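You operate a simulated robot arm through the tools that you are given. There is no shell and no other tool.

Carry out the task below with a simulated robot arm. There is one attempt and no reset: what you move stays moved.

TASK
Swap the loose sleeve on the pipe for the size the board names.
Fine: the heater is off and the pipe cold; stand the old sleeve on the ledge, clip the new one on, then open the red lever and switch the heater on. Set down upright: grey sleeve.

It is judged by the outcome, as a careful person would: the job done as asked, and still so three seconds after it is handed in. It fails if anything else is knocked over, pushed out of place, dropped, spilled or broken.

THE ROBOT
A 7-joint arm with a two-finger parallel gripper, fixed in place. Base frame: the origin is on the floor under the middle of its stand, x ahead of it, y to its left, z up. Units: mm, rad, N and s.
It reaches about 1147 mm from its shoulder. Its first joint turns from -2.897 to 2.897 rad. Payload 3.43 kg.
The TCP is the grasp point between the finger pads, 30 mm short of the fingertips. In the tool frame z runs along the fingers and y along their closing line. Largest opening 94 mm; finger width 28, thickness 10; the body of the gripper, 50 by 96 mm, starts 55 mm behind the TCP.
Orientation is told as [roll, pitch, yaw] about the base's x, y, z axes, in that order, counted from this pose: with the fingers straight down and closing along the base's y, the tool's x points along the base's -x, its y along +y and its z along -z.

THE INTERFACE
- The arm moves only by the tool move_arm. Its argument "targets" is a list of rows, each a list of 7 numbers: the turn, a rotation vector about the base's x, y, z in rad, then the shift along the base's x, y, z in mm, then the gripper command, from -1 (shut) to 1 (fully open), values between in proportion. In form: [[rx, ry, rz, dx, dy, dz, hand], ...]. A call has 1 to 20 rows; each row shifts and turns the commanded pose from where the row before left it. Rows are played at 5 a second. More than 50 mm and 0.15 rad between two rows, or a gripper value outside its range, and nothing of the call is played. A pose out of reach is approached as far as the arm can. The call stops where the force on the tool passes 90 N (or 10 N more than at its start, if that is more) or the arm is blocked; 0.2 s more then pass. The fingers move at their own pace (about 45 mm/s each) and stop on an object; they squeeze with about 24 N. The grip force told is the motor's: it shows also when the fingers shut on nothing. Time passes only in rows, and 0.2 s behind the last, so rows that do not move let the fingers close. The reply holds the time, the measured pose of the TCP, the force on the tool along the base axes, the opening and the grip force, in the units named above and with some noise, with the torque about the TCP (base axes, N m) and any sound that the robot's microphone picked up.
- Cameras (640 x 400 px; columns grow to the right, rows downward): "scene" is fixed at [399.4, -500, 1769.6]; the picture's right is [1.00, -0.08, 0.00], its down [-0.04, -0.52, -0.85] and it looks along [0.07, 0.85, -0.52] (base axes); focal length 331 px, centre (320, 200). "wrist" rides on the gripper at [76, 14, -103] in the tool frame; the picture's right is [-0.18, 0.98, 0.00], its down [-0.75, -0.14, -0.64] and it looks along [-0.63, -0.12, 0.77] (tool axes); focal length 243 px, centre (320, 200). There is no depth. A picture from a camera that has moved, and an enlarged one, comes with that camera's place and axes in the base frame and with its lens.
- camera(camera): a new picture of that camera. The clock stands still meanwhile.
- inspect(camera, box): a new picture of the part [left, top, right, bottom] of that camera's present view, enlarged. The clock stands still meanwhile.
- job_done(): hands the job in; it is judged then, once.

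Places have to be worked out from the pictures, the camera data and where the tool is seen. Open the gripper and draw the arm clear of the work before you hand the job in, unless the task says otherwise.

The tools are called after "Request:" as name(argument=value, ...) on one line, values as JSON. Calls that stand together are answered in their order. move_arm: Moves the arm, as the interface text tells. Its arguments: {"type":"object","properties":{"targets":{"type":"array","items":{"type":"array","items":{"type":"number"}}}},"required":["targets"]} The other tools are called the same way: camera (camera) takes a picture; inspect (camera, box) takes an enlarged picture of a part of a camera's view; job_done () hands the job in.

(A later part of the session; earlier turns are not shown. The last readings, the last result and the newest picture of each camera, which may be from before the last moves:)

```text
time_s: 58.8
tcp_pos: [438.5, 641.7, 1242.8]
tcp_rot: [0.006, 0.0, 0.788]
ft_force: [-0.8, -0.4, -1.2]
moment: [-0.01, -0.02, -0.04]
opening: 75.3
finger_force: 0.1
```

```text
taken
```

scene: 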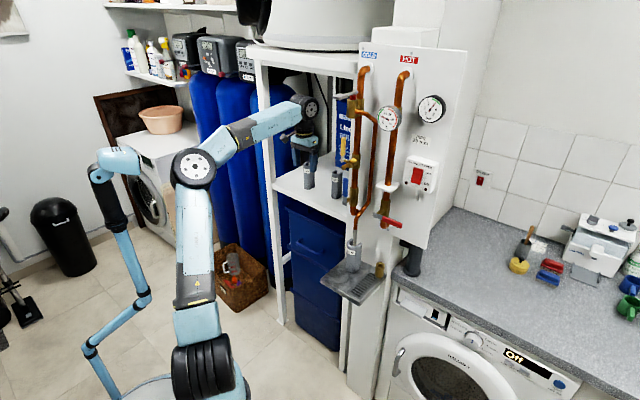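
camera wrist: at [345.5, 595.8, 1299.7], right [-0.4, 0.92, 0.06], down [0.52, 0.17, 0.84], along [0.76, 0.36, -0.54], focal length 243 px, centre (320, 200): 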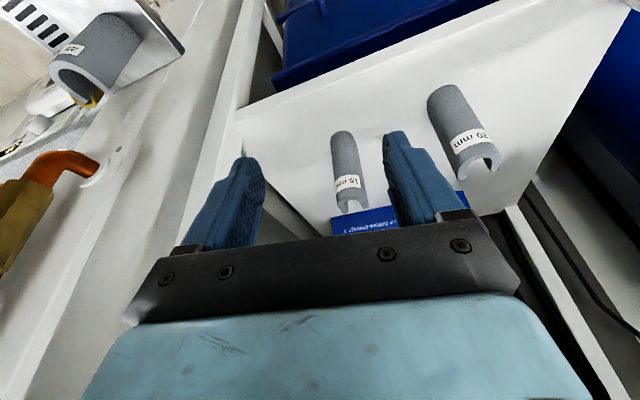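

The elbow is well clear of the mast now. I slide left along the shelf front to line up with the 20 mm sleeve.

Request:
move_arm(targets=[[0, 0, 0, -17.5, 25, 0, 0.6], [0, 0, 0, -17.5, 25, 0, 0.6], [0, 0, 0, -17.5, 25, 0, 0.6], [0, 0, 0, -17.5, 25, 0, 0.6], [0, 0, 0, 0, 0, 0, 0.6]])

Request:
camera(camera="scene")

Request:
camera(camera="wrist")

```text
time_s: 60.0
tcp_pos: [369.5, 741.1, 1243.3]
tcp_rot: [0.005, 0.001, 0.788]
ft_force: [-1.0, 0.3, -0.3]
moment: [0.03, 0.0, 0.01]
opening: 75.2
finger_force: 0.1
```

```text
taken
```

scene: 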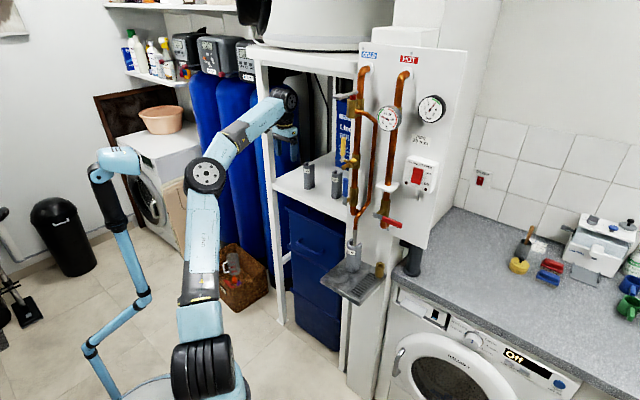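

```text
taken
camera wrist: at [304.7, 697.3, 1345.8], right [-0.57, 0.82, 0.0], down [0.63, 0.43, 0.64], along [0.53, 0.37, -0.77], focal length 243 px, centre (320, 200)
```

wrist: 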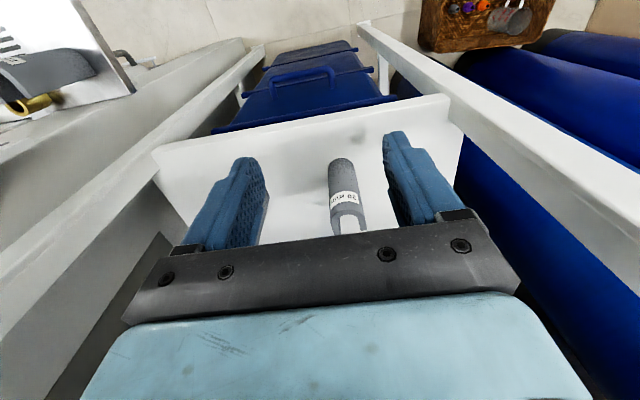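

The elbow has good clearance and the 20 mm sleeve is between the fingers' lines. Now I pitch up to 45° while lowering in front of it.

Request:
move_arm(targets=[[0.0926, -0.0926, 0, 2.4, 2.4, -26, 0.6], [0.0926, -0.0926, 0, 2.4, 2.4, -26, 0.6], [0.0926, -0.0926, 0, 2.4, 2.4, -26, 0.6], [0.0926, -0.0926, 0, 2.4, 2.4, -26, 0.6], [0.0926, -0.0926, 0, 2.4, 2.4, -26, 0.6], [0.0926, -0.0926, 0, 2.4, 2.4, -26, 0.6], [0, 0, 0, 0, 0, 0, 0.6]])

Request:
camera(camera="scene")

Request:
camera(camera="wrist")

```text
time_s: 61.6
tcp_pos: [382.6, 755.8, 1087.7]
tcp_rot: [0.003, -0.788, 0.787]
ft_force: [-0.6, -0.3, 0.5]
moment: [-0.01, 0.0, 0.0]
opening: 75.2
finger_force: 0.0
```

```text
taken
```

scene: 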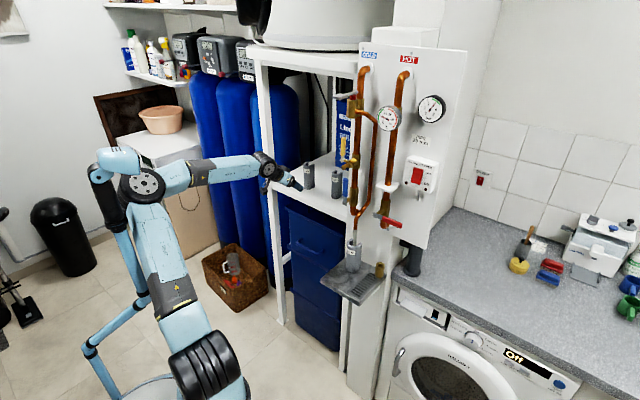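

```text
taken
camera wrist: at [283.4, 676.2, 1105.4], right [-0.61, 0.78, 0.13], down [0.16, -0.05, 0.99], along [0.78, 0.62, -0.09], focal length 243 px, centre (320, 200)
```

wrist: 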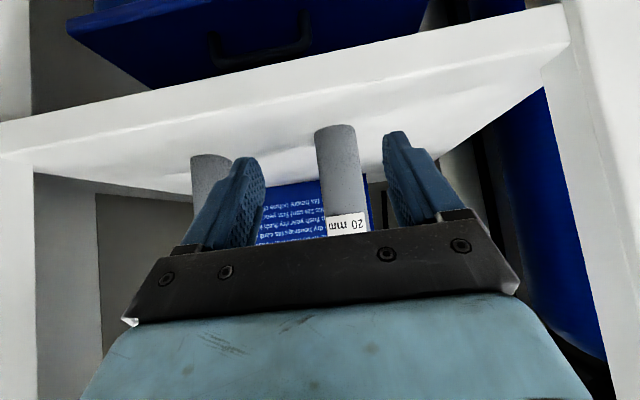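

Facing the sleeve now. I zoom to measure its lateral offset from the gripper centre.

Request:
inspect(camera="wrist", box=[230, 110, 450, 240])

Request:
inspect(camera="scene", box=[270, 140, 370, 210])

Request:
inspect(camera="scene", box=[70, 120, 210, 230])

```text
2.91 times, centred on (340, 175) of wrist
camera zoom: at [283.4, 676.2, 1105.4], right [-0.61, 0.78, 0.13], down [0.16, -0.05, 0.99], along [0.78, 0.62, -0.09], focal length 706 px, centre (262, 273)
```

zoom: 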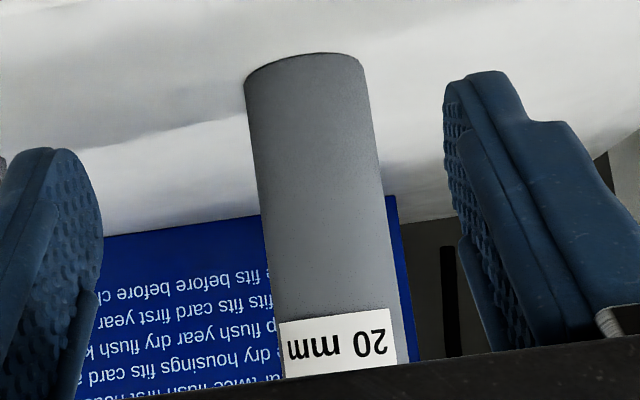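

```text
5.71 times, centred on (320, 175) of scene
camera zoom: at [399.4, -500.0, 1769.6], right [1.0, -0.08, 0.0], down [-0.04, -0.52, -0.85], along [0.07, 0.85, -0.52], focal length 1894 px, centre (320, 343)
```

zoom: 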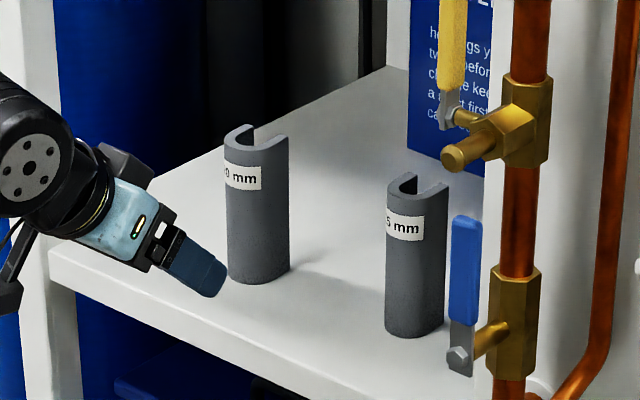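

```text
3.64 times, centred on (140, 175) of scene
camera zoom: at [399.4, -500.0, 1769.6], right [1.0, -0.08, 0.0], down [-0.04, -0.52, -0.85], along [0.07, 0.85, -0.52], focal length 1205 px, centre (974, 291)
```

zoom: 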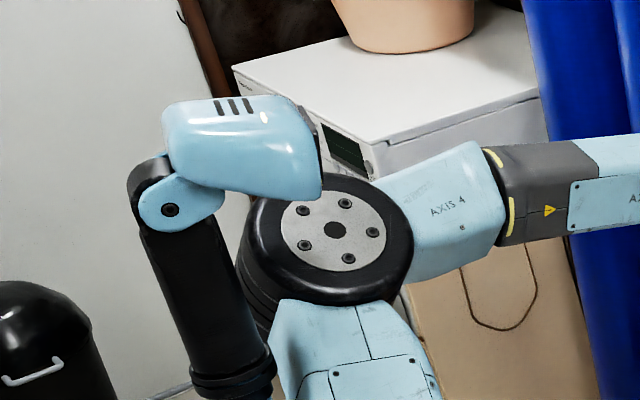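

The 20 mm sleeve sits about 8 mm further left than my hand centre (axis ≈ p 918–922, q -272, about 43 mm wide). I correct that, lower slightly and advance around it.

Request:
move_arm(targets=[[0, 0, 0, -5.7, 5.7, -10, 0.6], [0, 0, 0, 0, 0, -10, 0.6], [0, 0, 0, 12, 12, 0, 0.6], [0, 0, 0, 12, 12, 0, 0.6], [0, 0, 0, 12, 12, 0, 0.6]])

Request:
camera(camera="wrist")

Request:
inspect(camera="scene", box=[270, 140, 370, 210])

Request:
inspect(camera="scene", box=[70, 120, 210, 230])

```text
time_s: 62.8
tcp_pos: [412.1, 798.1, 1066.9]
tcp_rot: [0.002, -0.786, 0.789]
ft_force: [-0.1, -1.0, 0.2]
moment: [-0.03, -0.03, -0.03]
opening: 75.5
finger_force: 0.0
```

```text
taken
camera wrist: at [313.4, 718.6, 1085.6], right [-0.61, 0.78, 0.13], down [0.16, -0.05, 0.99], along [0.78, 0.62, -0.09], focal length 243 px, centre (320, 200)
```

wrist: 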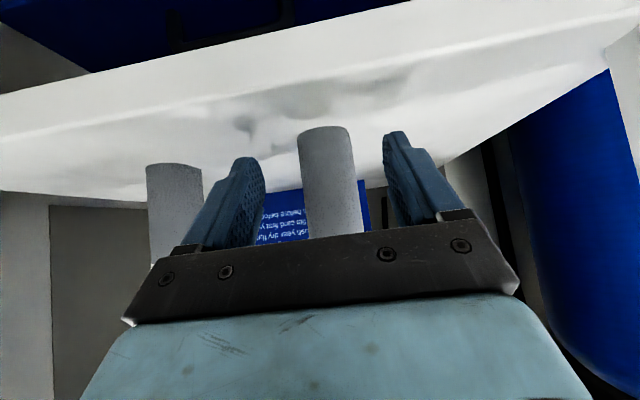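

```text
5.71 times, centred on (320, 175) of scene
camera zoom: at [399.4, -500.0, 1769.6], right [1.0, -0.08, 0.0], down [-0.04, -0.52, -0.85], along [0.07, 0.85, -0.52], focal length 1894 px, centre (320, 343)
```

zoom: 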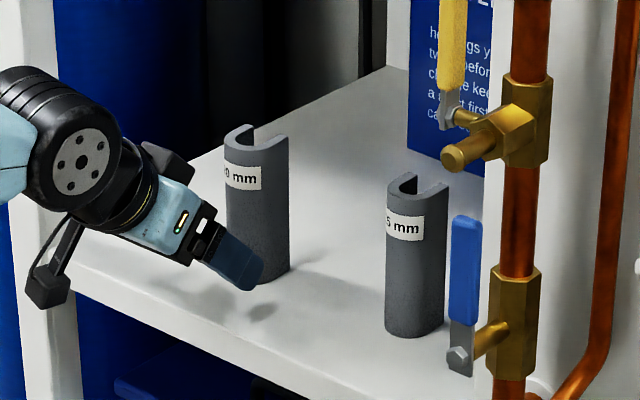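

```text
3.64 times, centred on (140, 175) of scene
camera zoom: at [399.4, -500.0, 1769.6], right [1.0, -0.08, 0.0], down [-0.04, -0.52, -0.85], along [0.07, 0.85, -0.52], focal length 1205 px, centre (974, 291)
```

zoom: 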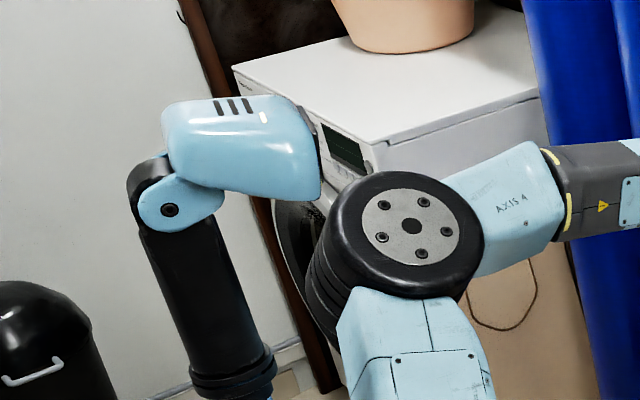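

Lateral alignment is now within a millimetre and the elbow is further from the mast. I advance the last 51 mm.

Request:
move_arm(targets=[[0, 0, 0, 9.1, 9.1, 0, 0.6], [0, 0, 0, 9.1, 9.1, 0, 0.6], [0, 0, 0, 9.1, 9.1, 0, 0.6], [0, 0, 0, 9.1, 9.1, 0, 0.6]])

Request:
camera(camera="wrist")

Request:
inspect(camera="scene", box=[270, 140, 370, 210])

```text
time_s: 63.8
tcp_pos: [450.1, 834.0, 1066.3]
tcp_rot: [0.001, -0.787, 0.787]
ft_force: [0.3, -0.2, -0.8]
moment: [0.03, -0.02, -0.06]
opening: 74.9
finger_force: 0.0
```

```text
taken
camera wrist: at [350.6, 755.0, 1085.2], right [-0.61, 0.78, 0.13], down [0.16, -0.05, 0.99], along [0.78, 0.62, -0.09], focal length 243 px, centre (320, 200)
```

wrist: 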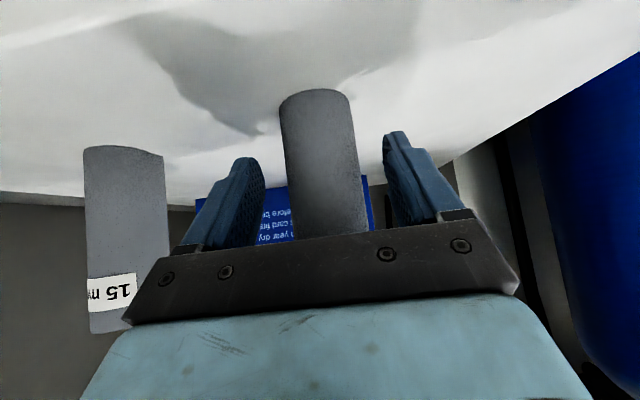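

```text
5.71 times, centred on (320, 175) of scene
camera zoom: at [399.4, -500.0, 1769.6], right [1.0, -0.08, 0.0], down [-0.04, -0.52, -0.85], along [0.07, 0.85, -0.52], focal length 1894 px, centre (320, 343)
```

zoom: 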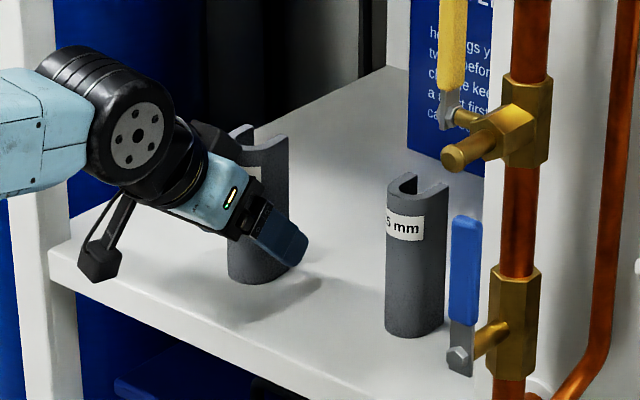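

The fingers are around the sleeve, but before gripping I want to know that the carry path clears the mast, since the sleeve creeps in the grip. I rehearse it empty: back out straight first.

Request:
move_arm(targets=[[0, 0, 0, -9, -9, 0, 0.6], [0, 0, 0, -12, -12, 0, 0.6], [0, 0, 0, -14, -14, 5, 0.6], [0, 0, 0, -14, -14, 10, 0.6], [0, 0, 0, 14, -14, 10, 0.6], [0, 0, 0, 20, -20, 10, 0.6]])

Request:
camera(camera="scene")

```text
time_s: 65.2
tcp_pos: [434.5, 751.4, 1102.7]
tcp_rot: [0.003, -0.785, 0.789]
ft_force: [-1.2, 0.9, -0.3]
moment: [0.0, -0.01, -0.02]
opening: 75.2
finger_force: 0.0
```

```text
taken
```

scene: 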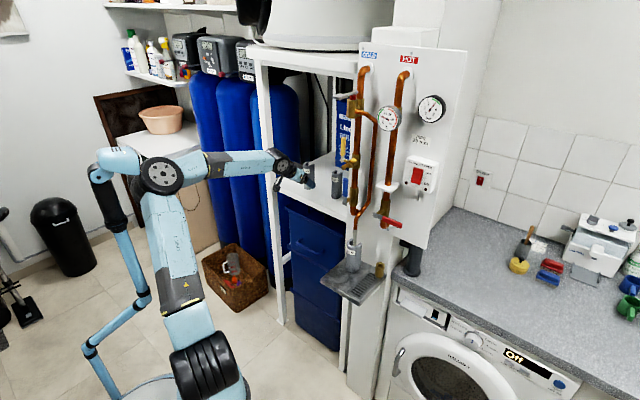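

Elbow is to the right of the mast head. I continue the rehearsal rightwards along the shelf front.

Request:
move_arm(targets=[[0, 0, 0, 17.7, -26.2, 5, 0.6], [0, 0, 0, 17.7, -26.2, 5, 0.6], [0, 0, 0, 17.7, -26.2, 5, 0.6], [0, 0, 0, 17.7, -26.2, 5, 0.6]])

Request:
camera(camera="scene")

Request:
camera(camera="wrist")

```text
time_s: 66.2
tcp_pos: [504.3, 647.5, 1120.4]
tcp_rot: [-0.003, -0.787, 0.795]
ft_force: [-0.9, 1.6, -0.3]
moment: [-0.01, 0.0, -0.09]
opening: 75.1
finger_force: 0.0
```

```text
taken
```

scene: 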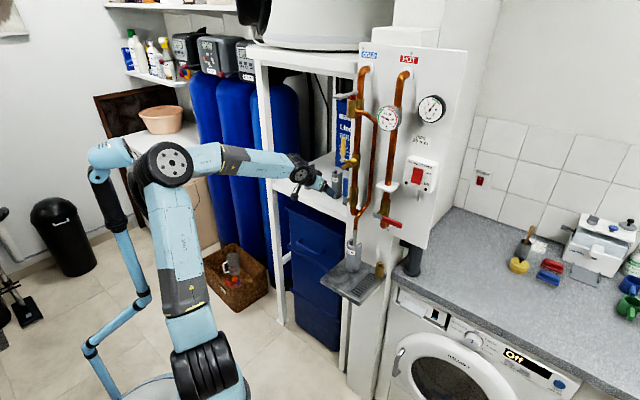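

```text
taken
camera wrist: at [404.7, 567.7, 1137.9], right [-0.61, 0.78, 0.13], down [0.15, -0.04, 0.99], along [0.78, 0.62, -0.1], focal length 243 px, centre (320, 200)
```

wrist: 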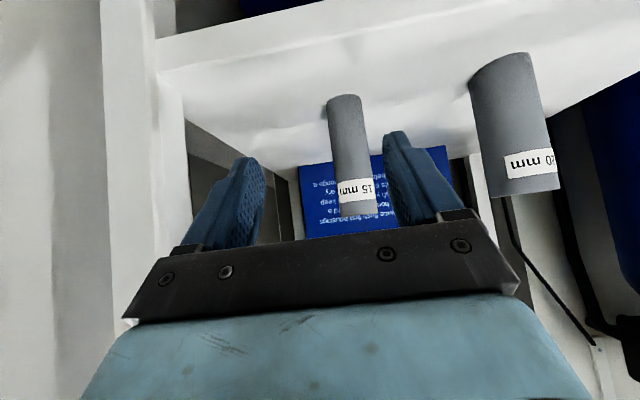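

The mast head looks slightly different; I zoom in to see whether the elbow is touching it.

Request:
inspect(camera="scene", box=[70, 120, 210, 230])

```text
3.64 times, centred on (140, 175) of scene
camera zoom: at [399.4, -500.0, 1769.6], right [1.0, -0.08, 0.0], down [-0.04, -0.52, -0.85], along [0.07, 0.85, -0.52], focal length 1205 px, centre (974, 291)
```

zoom: 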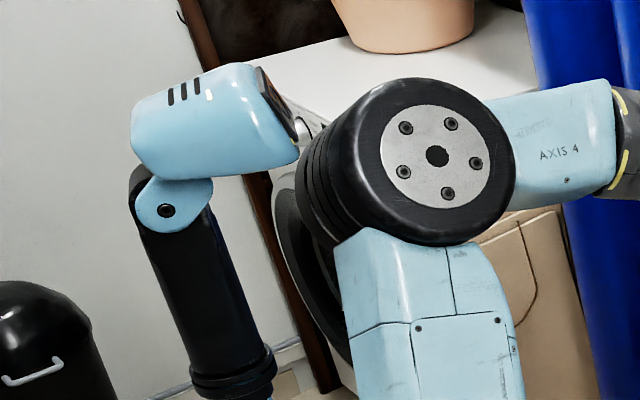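

The elbow has tilted the mast's hinged head a little. I reverse these last rows at once and see whether it springs back.

Request:
move_arm(targets=[[0, 0, 0, -17.7, 26.2, -5, 0.6], [0, 0, 0, -17.7, 26.2, -5, 0.6], [0, 0, 0, -17.7, 26.2, -5, 0.6], [0, 0, 0, -17.7, 26.2, -5, 0.6]])

Request:
inspect(camera="scene", box=[70, 120, 210, 230])

Request:
camera(camera="scene")

```text
time_s: 67.2
tcp_pos: [434.5, 751.4, 1103.2]
tcp_rot: [0.002, -0.786, 0.789]
ft_force: [0.1, -0.8, 0.4]
moment: [-0.01, 0.03, -0.01]
opening: 75.3
finger_force: 0.2
```

```text
3.64 times, centred on (140, 175) of scene
camera zoom: at [399.4, -500.0, 1769.6], right [1.0, -0.08, 0.0], down [-0.04, -0.52, -0.85], along [0.07, 0.85, -0.52], focal length 1205 px, centre (974, 291)
```

zoom: 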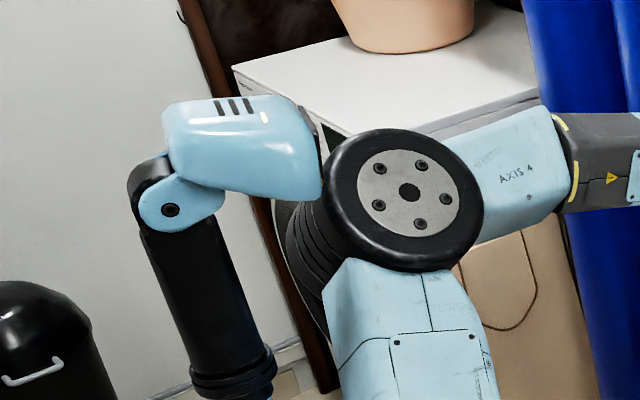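

```text
taken
```

scene: 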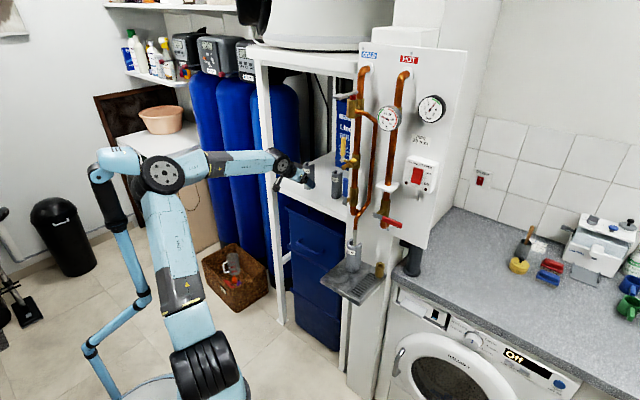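

The head sprang back to its original position, so nothing is displaced — but this route is not clean. The hand-down route kept the elbow well clear, so I retrace that way and keep rehearsing empty-handed.

Request:
move_arm(targets=[[0, 0, 0, -27.6, 27.6, 0, 0.6], [0, 0, 0, -23.3, -23.3, -10, 0.6], [-0.0926, 0.0926, 0, -2.4, -2.4, 26, 0.6], [-0.0926, 0.0926, 0, -2.4, -2.4, 26, 0.6], [-0.0926, 0.0926, 0, -2.4, -2.4, 26, 0.6], [-0.0926, 0.0926, 0, -2.4, -2.4, 26, 0.6], [-0.0926, 0.0926, 0, -2.4, -2.4, 26, 0.6], [-0.0926, 0.0926, 0, -2.4, -2.4, 26, 0.6]])

Request:
camera(camera="scene")

```text
time_s: 69.0
tcp_pos: [369.9, 739.9, 1248.3]
tcp_rot: [0.007, 0.0, 0.785]
ft_force: [-1.3, 0.0, -0.3]
moment: [-0.02, -0.08, 0.0]
opening: 75.4
finger_force: 0.1
```

```text
taken
```

scene: 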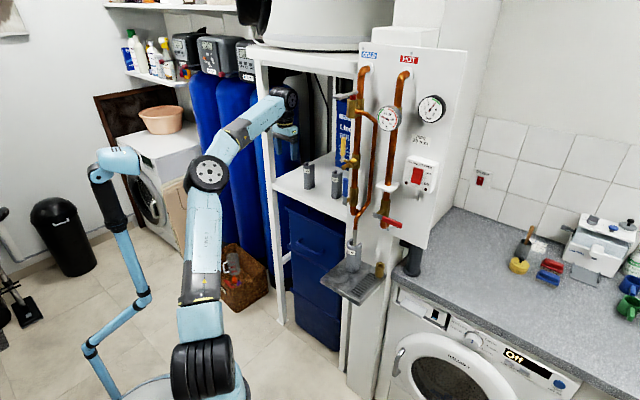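

Clear again. I continue the hand-down rehearsal back toward the board in larger strides.

Request:
move_arm(targets=[[0, 0, 0, 23.3, -33.2, 0, 0.6], [0, 0, 0, 23.3, -33.2, 0, 0.6], [0, 0, 0, 23.3, -33.2, 0, 0.6], [0, 0, 0, -7.35, -27.6, 30.7, 0.6], [0, 0, 0, -7.35, -27.6, 30.7, 0.6], [0, 0, 0, -7.35, -27.6, 30.7, 0.6]])

Request:
camera(camera="scene")

```text
time_s: 70.4
tcp_pos: [417.7, 558.3, 1339.0]
tcp_rot: [0.006, 0.001, 0.787]
ft_force: [0.6, 0.8, -0.7]
moment: [-0.03, 0.0, 0.0]
opening: 75.3
finger_force: 0.1
```

```text
taken
```

scene: 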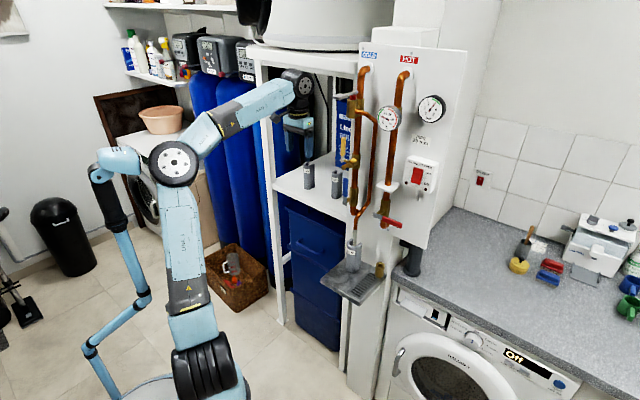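

Still clear. Next stage past the cold pipe, staying well in front of it.

Request:
move_arm(targets=[[0, 0, 0, -8.3, -28.1, 15.3, 0.6], [0, 0, 0, -8.3, -28.1, 15.3, 0.6], [0, 0, 0, -8.3, -28.1, 15.3, 0.6], [0, 0, 0, 12, -37, 4.7, 0.6], [0, 0, 0, 12, -37, 4.7, 0.6], [0, 0, 0, 12, -37, 4.7, 0.6]])

Request:
camera(camera="scene")

```text
time_s: 71.8
tcp_pos: [427.0, 365.5, 1399.5]
tcp_rot: [0.001, 0.0, 0.793]
ft_force: [-1.1, 0.8, 0.1]
moment: [-0.11, -0.03, 0.01]
opening: 75.0
finger_force: 0.2
```

```text
taken
```

scene: 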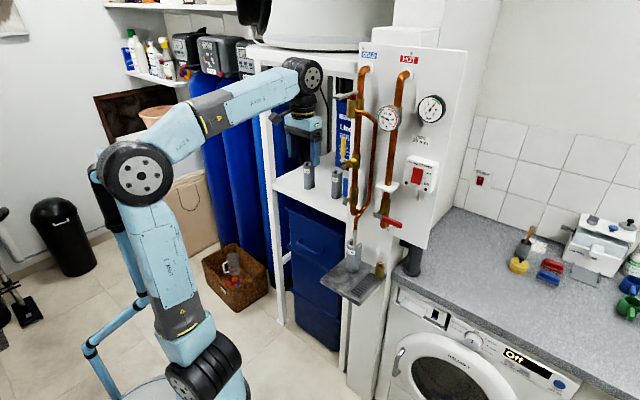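

I check the mast head behind the elbow here.

Request:
inspect(camera="scene", box=[70, 120, 210, 230])

```text
3.64 times, centred on (140, 175) of scene
camera zoom: at [399.4, -500.0, 1769.6], right [1.0, -0.08, 0.0], down [-0.04, -0.52, -0.85], along [0.07, 0.85, -0.52], focal length 1205 px, centre (974, 291)
```

zoom: 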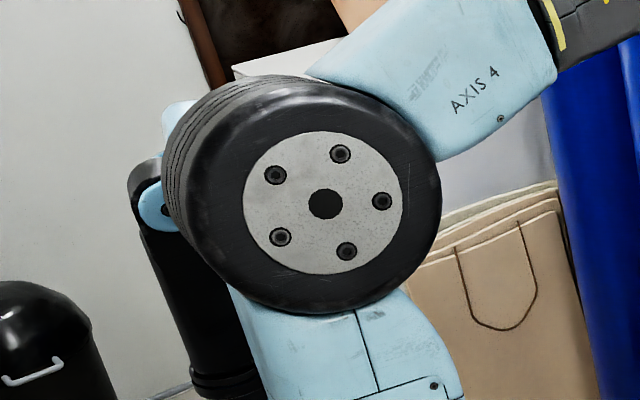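

The head's visible end is in its original place. I continue to the right to the hot pipe's lateral position.

Request:
move_arm(targets=[[0, 0, 0, 25.5, -25.5, 0, 0.6], [0, 0, 0, 25.5, -25.5, 0, 0.6], [0, 0, 0, 25.5, -25.5, 0, 0.6], [0, 0, 0, 25.5, -25.5, 0, 0.6], [0, 0, 0, 25.5, -25.5, 0, 0.6]])

Request:
camera(camera="scene")

Request:
camera(camera="wrist")

```text
time_s: 73.0
tcp_pos: [556.8, 237.0, 1400.4]
tcp_rot: [0.004, 0.001, 0.789]
ft_force: [-0.9, 0.2, 0.2]
moment: [-0.04, -0.02, 0.01]
opening: 75.4
finger_force: 0.1
```

```text
taken
```

scene: 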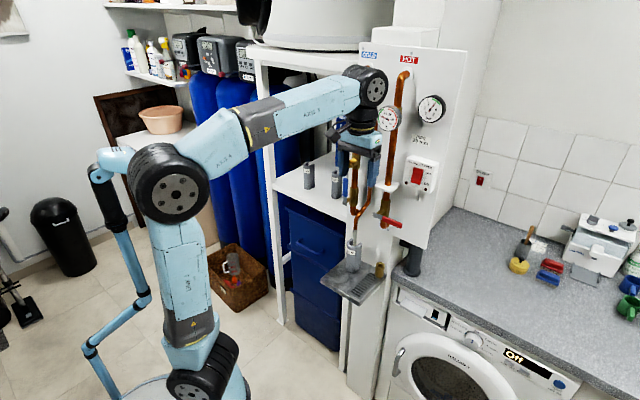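

```text
taken
camera wrist: at [493.2, 192.4, 1502.2], right [-0.57, 0.82, 0.0], down [0.63, 0.43, 0.64], along [0.53, 0.37, -0.77], focal length 243 px, centre (320, 200)
```

wrist: 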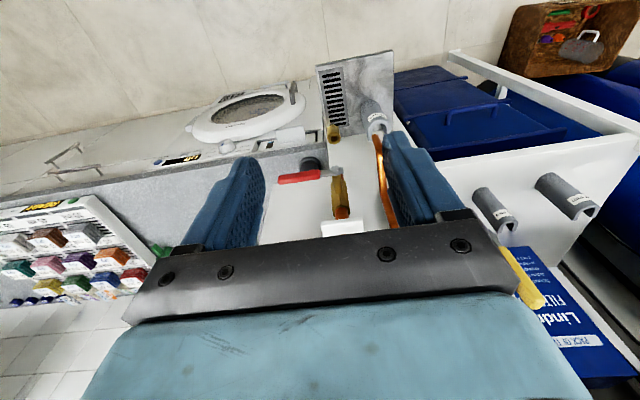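

Now I rehearse pitching up to 45° here in front of the hot pipe.

Request:
move_arm(targets=[[0.0926, -0.0926, 0, 0, 0, -3, 0.6], [0.0926, -0.0926, 0, 0, 0, -3, 0.6], [0.0926, -0.0926, 0, 0, 0, -3, 0.6], [0.0926, -0.0926, 0, 0, 0, -3, 0.6], [0.0926, -0.0926, 0, 0, 0, -3, 0.6], [0.0926, -0.0926, 0, 0, 0, -3, 0.6]])

Request:
camera(camera="scene")

Request:
camera(camera="wrist")

```text
time_s: 74.4
tcp_pos: [556.4, 234.9, 1382.1]
tcp_rot: [0.002, -0.787, 0.788]
ft_force: [0.3, 0.8, 0.1]
moment: [0.0, 0.0, 0.02]
opening: 75.1
finger_force: 0.1
```

```text
taken
```

scene: 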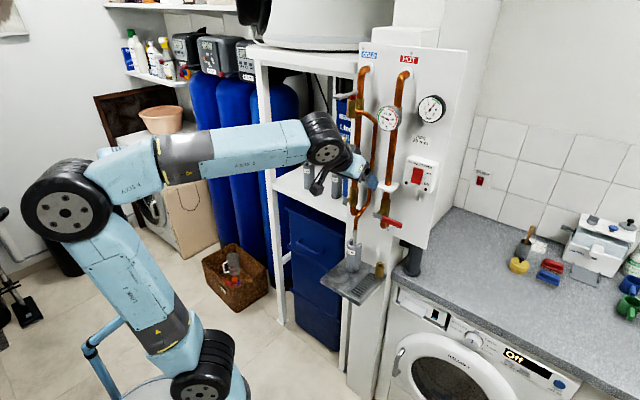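

```text
taken
camera wrist: at [457.6, 156.2, 1400.2], right [-0.61, 0.78, 0.13], down [0.15, -0.05, 0.99], along [0.78, 0.62, -0.09], focal length 243 px, centre (320, 200)
```

wrist: 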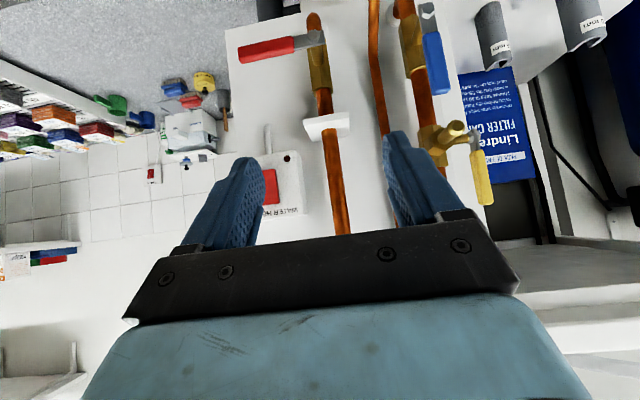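

The pitched pose in front of the pipe is free of trouble too. I use this view to measure the bare pipe and plate accurately.

Request:
inspect(camera="wrist", box=[260, 90, 420, 240])

Request:
inspect(camera="wrist", box=[290, 100, 370, 150])

```text
2.67 times, centred on (340, 165) of wrist
camera zoom: at [457.6, 156.2, 1400.2], right [-0.61, 0.78, 0.13], down [0.15, -0.05, 0.99], along [0.78, 0.62, -0.09], focal length 647 px, centre (267, 293)
```

zoom: 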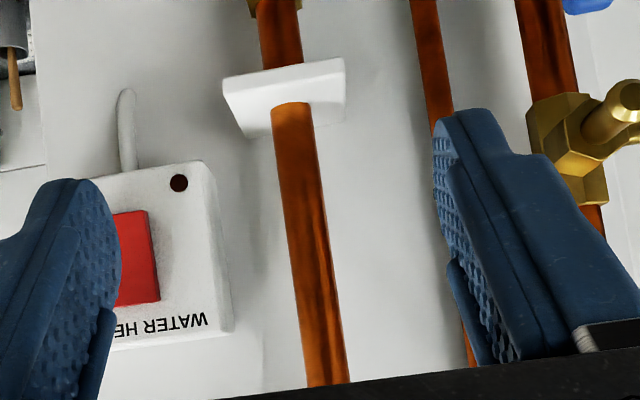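

```text
8.00 times, centred on (330, 125) of wrist
camera zoom: at [457.6, 156.2, 1400.2], right [-0.61, 0.78, 0.13], down [0.15, -0.05, 0.99], along [0.78, 0.62, -0.09], focal length 1941 px, centre (240, 800)
```

zoom: 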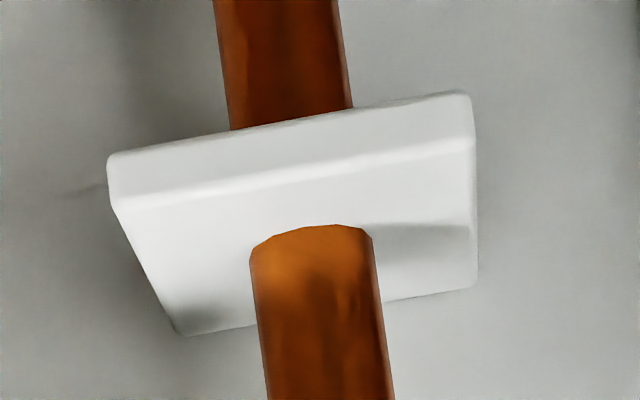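

The pipe axis measures q≈226.8 and the plate top z≈1291. I rehearse the final approach too, fingers at about 44 mm as when carrying, and check clearances at the pipe.

Request:
move_arm(targets=[[0, 0, 0, 18, 18.5, -5, -0.06], [0, 0, 0, 18, 18.5, -5, -0.06], [0, 0, 0, 18, 18.5, -5, -0.06], [0, 0, 0, 18, 18.5, -5, -0.06], [0, 0, 0, 14, 14, -5, -0.06], [0, 0, 0, 14, 14, -5, -0.06]])

Request:
camera(camera="wrist")

Request:
inspect(camera="scene", box=[310, 90, 450, 220])

Request:
camera(camera="scene")

```text
time_s: 75.8
tcp_pos: [655.6, 337.4, 1352.9]
tcp_rot: [0.0, -0.788, 0.789]
ft_force: [-0.2, -0.4, 0.0]
moment: [0.01, 0.01, 0.0]
opening: 44.2
finger_force: 0.1
```

```text
taken
camera wrist: at [557.3, 257.9, 1370.9], right [-0.61, 0.78, 0.13], down [0.16, -0.05, 0.99], along [0.78, 0.62, -0.09], focal length 243 px, centre (320, 200)
```

wrist: 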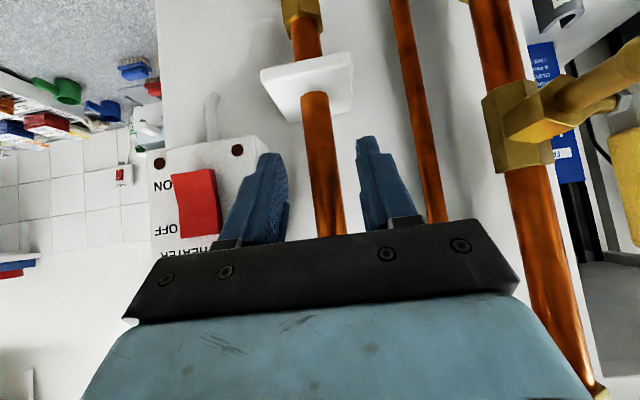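

```text
3.08 times, centred on (380, 155) of scene
camera zoom: at [399.4, -500.0, 1769.6], right [1.0, -0.08, 0.0], down [-0.04, -0.52, -0.85], along [0.07, 0.85, -0.52], focal length 1020 px, centre (135, 338)
```

zoom: 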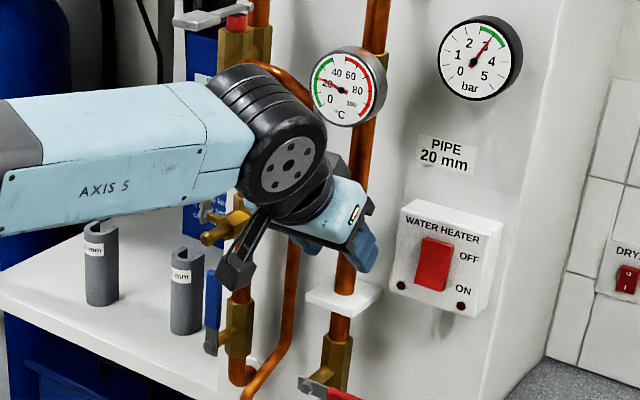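

```text
taken
```

scene: 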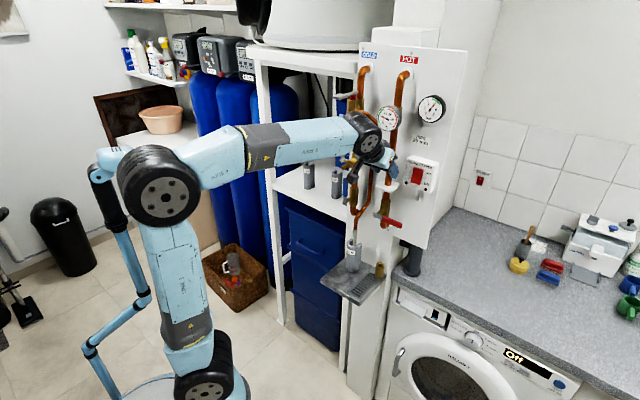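

Clear at the pipe. One zoom here gives a better pipe-to-finger alignment.

Request:
inspect(camera="wrist", box=[260, 90, 400, 230])

```text
2.86 times, centred on (330, 160) of wrist
camera zoom: at [557.3, 257.9, 1370.9], right [-0.61, 0.78, 0.13], down [0.16, -0.05, 0.99], along [0.78, 0.62, -0.09], focal length 693 px, centre (291, 314)
```

zoom: 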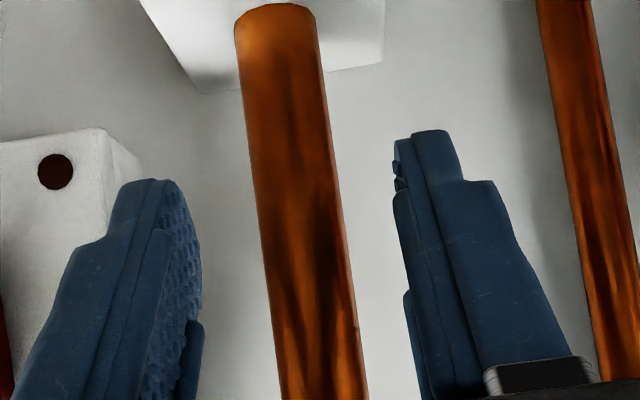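

The gripper is centred on the pipe to within half a millimetre at this command (q reading ≈225.4). The rehearsed route works, so I return along exactly the same path to fetch the sleeve.

Request:
move_arm(targets=[[0, 0, 0, -14, -14, 5, 0.6], [0, 0, 0, -14, -14, 5, 0.6], [0, 0, 0, -18, -18.5, 5, 0.6], [0, 0, 0, -18, -18.5, 5, 0.6], [0, 0, 0, -18, -18.5, 5, 0.6], [0, 0, 0, -18, -18.5, 5, 0.6], [-0.0926, 0.0926, 0, 0, 0, 3, 0.6], [-0.0926, 0.0926, 0, 0, 0, 3, 0.6], [-0.0926, 0.0926, 0, 0, 0, 3, 0.6], [-0.0926, 0.0926, 0, 0, 0, 3, 0.6], [-0.0926, 0.0926, 0, 0, 0, 3, 0.6], [-0.0926, 0.0926, 0, 0, 0, 3, 0.6], [0, 0, 0, -25.5, 25.5, 0, 0.6], [0, 0, 0, -25.5, 25.5, 0, 0.6], [0, 0, 0, -25.5, 25.5, 0, 0.6], [0, 0, 0, -25.5, 25.5, 0, 0.6], [0, 0, 0, -25.5, 25.5, 0, 0.6]])

Request:
camera(camera="scene")

```text
time_s: 79.4
tcp_pos: [428.3, 363.1, 1401.3]
tcp_rot: [0.006, -0.001, 0.787]
ft_force: [-0.2, -0.8, -0.2]
moment: [0.03, 0.03, -0.01]
opening: 75.4
finger_force: 0.1
```

```text
taken
```

scene: 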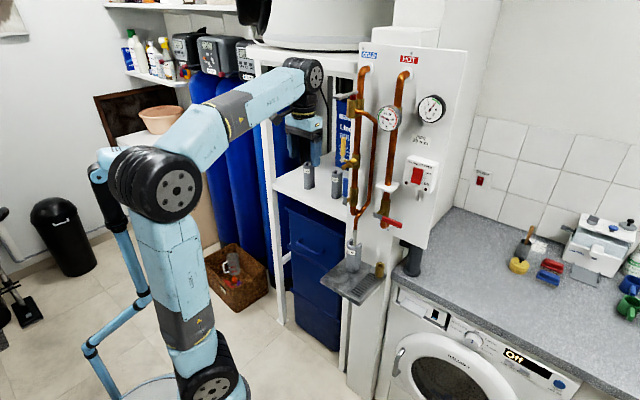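

The elbow ended even further from the mast this time. I carry on back along the rehearsed path to the shelf front.

Request:
move_arm(targets=[[0, 0, 0, -12, 37, -4.7, 0.6], [0, 0, 0, -12, 37, -4.7, 0.6], [0, 0, 0, -12, 37, -4.7, 0.6], [0, 0, 0, 8.3, 28.1, -15.3, 0.6], [0, 0, 0, 8.3, 28.1, -15.3, 0.6], [0, 0, 0, 8.3, 28.1, -15.3, 0.6], [0, 0, 0, 7.35, 27.6, -30.7, 0.6], [0, 0, 0, 7.35, 27.6, -30.7, 0.6], [0, 0, 0, 7.35, 27.6, -30.7, 0.6], [0, 0, 0, -23.3, 33.2, 0, 0.6], [0, 0, 0, -23.3, 33.2, 0, 0.6], [0, 0, 0, -23.3, 33.2, 0, 0.6]])

Request:
camera(camera="scene")

```text
time_s: 82.0
tcp_pos: [370.8, 740.9, 1246.9]
tcp_rot: [0.004, -0.003, 0.789]
ft_force: [1.4, -0.1, 0.8]
moment: [0.03, 0.05, -0.02]
opening: 74.7
finger_force: 0.2
```

```text
taken
```

scene: 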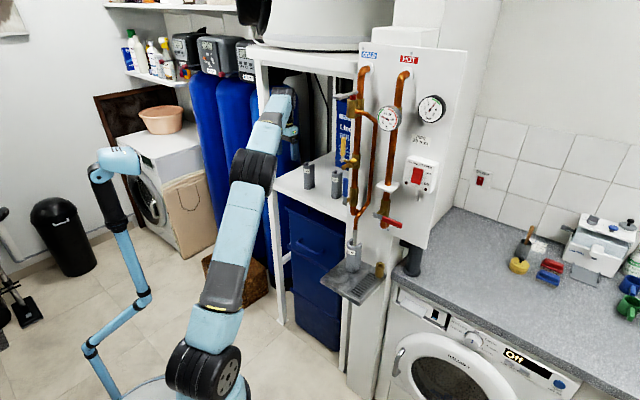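

The elbow is now far from the mast. I pitch up to 45° in front of the sleeve again and check.

Request:
move_arm(targets=[[0.0926, -0.0926, 0, 2.4, 2.4, -26, 0.6], [0.0926, -0.0926, 0, 2.4, 2.4, -26, 0.6], [0.0926, -0.0926, 0, 2.4, 2.4, -26, 0.6], [0.0926, -0.0926, 0, 2.4, 2.4, -26, 0.6], [0.0926, -0.0926, 0, 2.4, 2.4, -26, 0.6], [0.0926, -0.0926, 0, 2.4, 2.4, -26, 0.6]])

Request:
camera(camera="scene")

Request:
camera(camera="wrist")

```text
time_s: 83.4
tcp_pos: [383.8, 755.0, 1091.8]
tcp_rot: [0.003, -0.789, 0.787]
ft_force: [1.5, -0.6, 0.1]
moment: [0.05, 0.03, 0.04]
opening: 75.1
finger_force: 0.1
```

```text
taken
```

scene: 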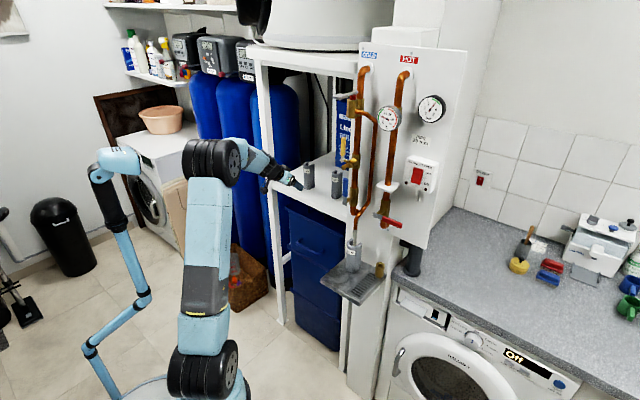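

```text
taken
camera wrist: at [284.6, 675.0, 1109.8], right [-0.61, 0.78, 0.13], down [0.16, -0.05, 0.99], along [0.78, 0.62, -0.09], focal length 243 px, centre (320, 200)
```

wrist: 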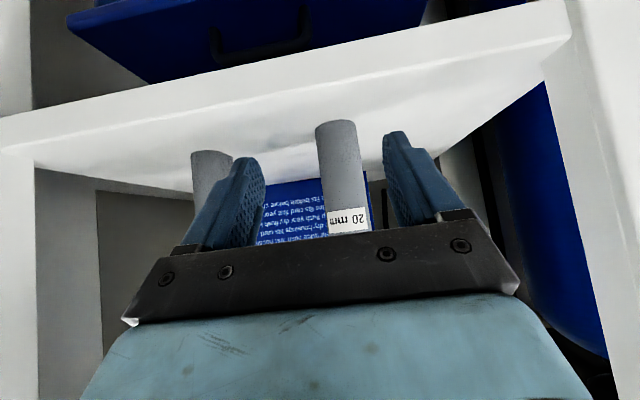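

The elbow now has ample clearance, so I can carry the sleeve upright at this pitch. I align and advance on the 20 mm sleeve again.

Request:
move_arm(targets=[[0, 0, 0, -7.6, 7.6, -13, 0.6], [0, 0, 0, 0, 0, -13, 0.6], [0, 0, 0, 12.3, 12.3, 0, 0.6], [0, 0, 0, 12.3, 12.3, 0, 0.6], [0, 0, 0, 12.3, 12.3, 0, 0.6], [0, 0, 0, 12.3, 12.3, 0, 0.6], [0, 0, 0, 12.3, 12.3, 0, 0.3], [0, 0, 0, 12.3, 12.3, 0, 0.3]])

Request:
camera(camera="wrist")

Request:
camera(camera="scene")

```text
time_s: 85.2
tcp_pos: [450.5, 837.7, 1065.6]
tcp_rot: [0.004, -0.788, 0.788]
ft_force: [-0.2, -0.4, 0.8]
moment: [-0.01, 0.03, 0.0]
opening: 61.0
finger_force: 0.1
```

```text
taken
camera wrist: at [351.1, 757.2, 1084.2], right [-0.61, 0.78, 0.13], down [0.16, -0.05, 0.99], along [0.78, 0.62, -0.09], focal length 243 px, centre (320, 200)
```

wrist: 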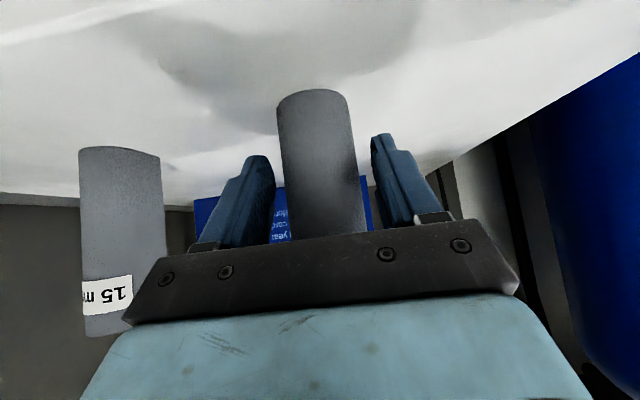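

```text
taken
```

scene: 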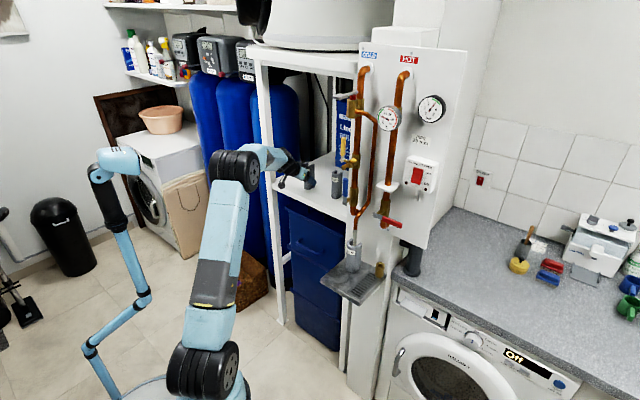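

Well centred. I close the fingers and lift slightly.

Request:
move_arm(targets=[[0, 0, 0, 0, 0, 0, -0.4], [0, 0, 0, 0, 0, 0, -1], [0, 0, 0, 0, 0, 0, -1], [0, 0, 0, 0, 0, 10, -1], [0, 0, 0, 0, 0, 12, -1]])

Request:
camera(camera="wrist")

Request:
inspect(camera="scene", box=[270, 130, 370, 210])

```text
time_s: 86.4
tcp_pos: [450.1, 836.6, 1087.7]
tcp_rot: [0.004, -0.786, 0.787]
ft_force: [0.6, 0.0, -0.7]
moment: [0.01, -0.02, 0.01]
opening: 44.6
finger_force: 23.8
```

```text
taken
camera wrist: at [351.1, 757.5, 1106.1], right [-0.61, 0.78, 0.13], down [0.16, -0.05, 0.99], along [0.78, 0.62, -0.09], focal length 243 px, centre (320, 200)
```

wrist: 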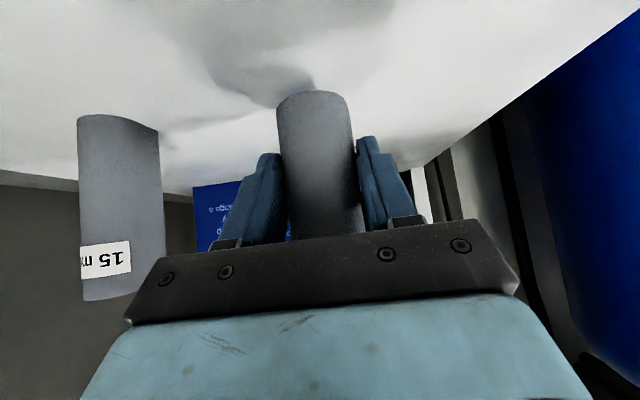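

```text
5.00 times, centred on (320, 170) of scene
camera zoom: at [399.4, -500.0, 1769.6], right [1.0, -0.08, 0.0], down [-0.04, -0.52, -0.85], along [0.07, 0.85, -0.52], focal length 1657 px, centre (320, 350)
```

zoom: 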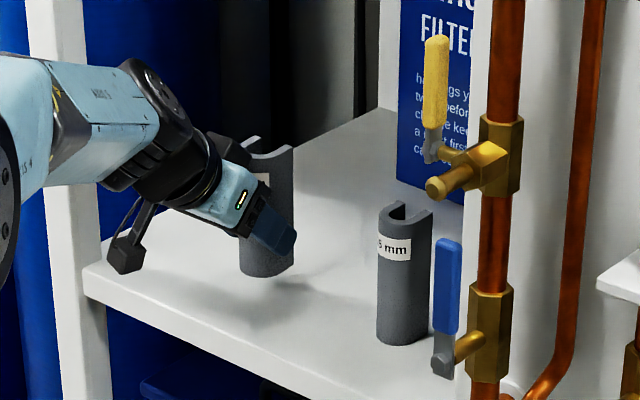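

The 20 mm sleeve is held (44.6 mm) and lifted. I back out and carry it upright to the right along the shelf front.

Request:
move_arm(targets=[[0, 0, 0, -26.5, -26.5, 6, -1], [0, 0, 0, -26.5, -26.5, 6, -1], [0, 0, 0, 26.9, -33.9, 6, -1], [0, 0, 0, 26.9, -33.9, 6, -1], [0, 0, 0, 26.9, -33.9, 6, -1], [0, 0, 0, 26.9, -33.9, 6, -1]])

Request:
camera(camera="scene")

Request:
camera(camera="wrist")

```text
time_s: 87.8
tcp_pos: [503.6, 647.0, 1123.7]
tcp_rot: [0.003, -0.786, 0.789]
ft_force: [-0.3, 0.3, -0.5]
moment: [-0.02, -0.06, -0.02]
opening: 44.5
finger_force: 24.2
```

```text
taken
```

scene: 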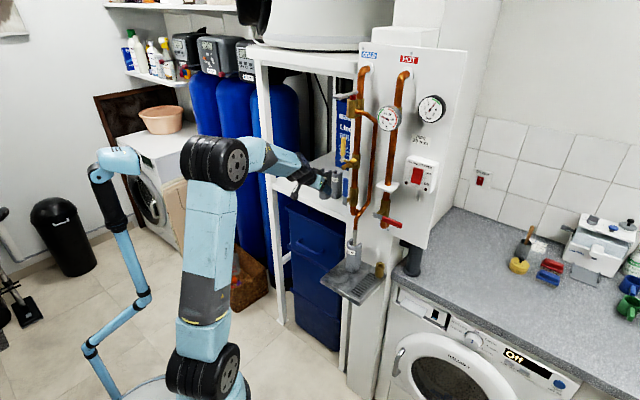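

```text
taken
camera wrist: at [405.1, 567.9, 1141.7], right [-0.61, 0.78, 0.13], down [0.16, -0.04, 0.99], along [0.78, 0.62, -0.1], focal length 243 px, centre (320, 200)
```

wrist: 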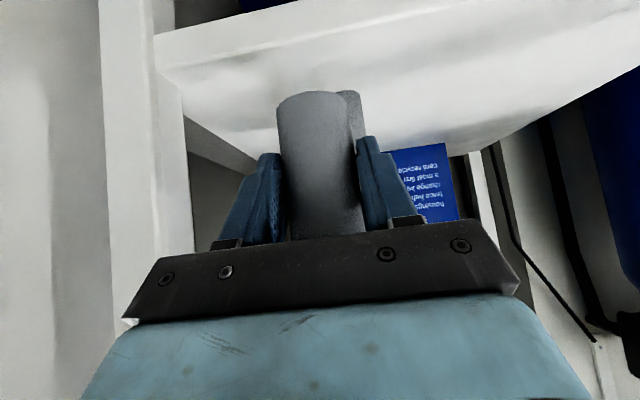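

No slip seen so far and the elbow is clear. Next I raise it while easing back and right, to the left of the cold pipe.

Request:
move_arm(targets=[[0, 0, 0, -2, -12.2, 38, -1], [0, 0, 0, -2, -12.2, 38, -1], [0, 0, 0, -2, -12.2, 38, -1], [0, 0, 0, -2, -12.2, 38, -1], [0, 0, 0, -2, -12.2, 38, -1], [0, 0, 0, -2, -12.2, 38, -1], [0, 0, 0, -2, -12.2, 38, -1]])

Request:
camera(camera="scene")

Request:
camera(camera="wrist")

```text
time_s: 89.4
tcp_pos: [490.5, 561.1, 1388.7]
tcp_rot: [0.005, -0.786, 0.789]
ft_force: [-0.3, 0.3, -1.4]
moment: [-0.02, 0.01, 0.0]
opening: 44.1
finger_force: 23.9
```

```text
taken
```

scene: 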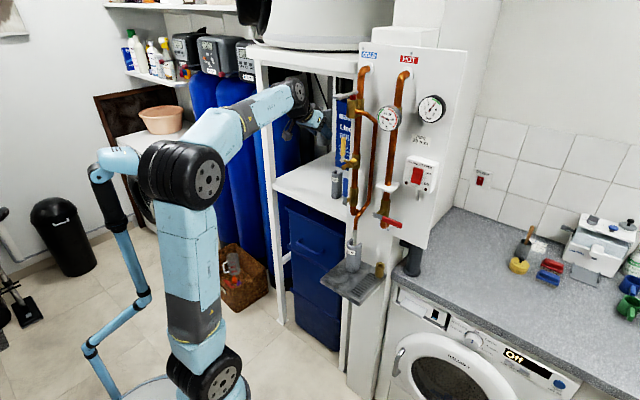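

```text
taken
camera wrist: at [391.4, 482.8, 1407.5], right [-0.61, 0.78, 0.13], down [0.16, -0.04, 0.99], along [0.78, 0.62, -0.1], focal length 243 px, centre (320, 200)
```

wrist: 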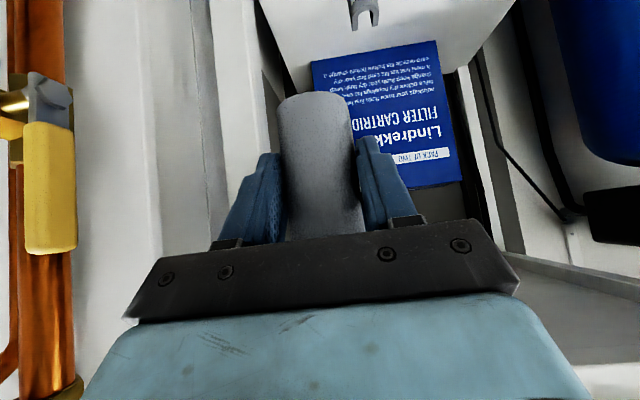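

Elbow is close to, but not touching, the mast head. I move diagonally back and right in short stages, watching it.

Request:
move_arm(targets=[[0, 0, 0, -8, -36, 0, -1], [0, 0, 0, -4, -40, 0, -1]])

Request:
inspect(camera="scene", box=[70, 120, 250, 240])

```text
time_s: 90.0
tcp_pos: [478.3, 487.4, 1389.3]
tcp_rot: [0.003, -0.786, 0.79]
ft_force: [0.0, 0.1, 0.2]
moment: [-0.01, 0.01, -0.02]
opening: 44.1
finger_force: 24.3
```

```text
3.33 times, centred on (160, 180) of scene
camera zoom: at [399.4, -500.0, 1769.6], right [1.0, -0.08, 0.0], down [-0.04, -0.52, -0.85], along [0.07, 0.85, -0.52], focal length 1105 px, centre (853, 267)
```

zoom: 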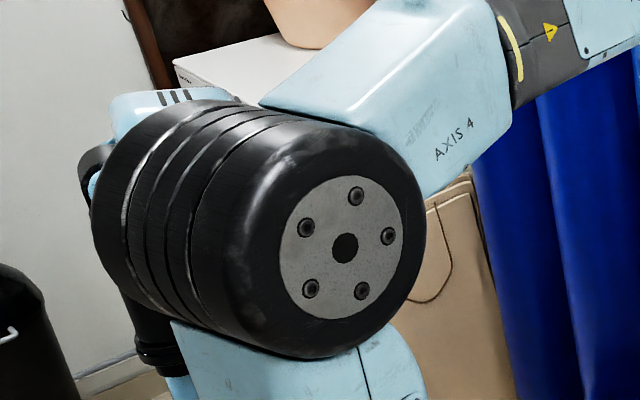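

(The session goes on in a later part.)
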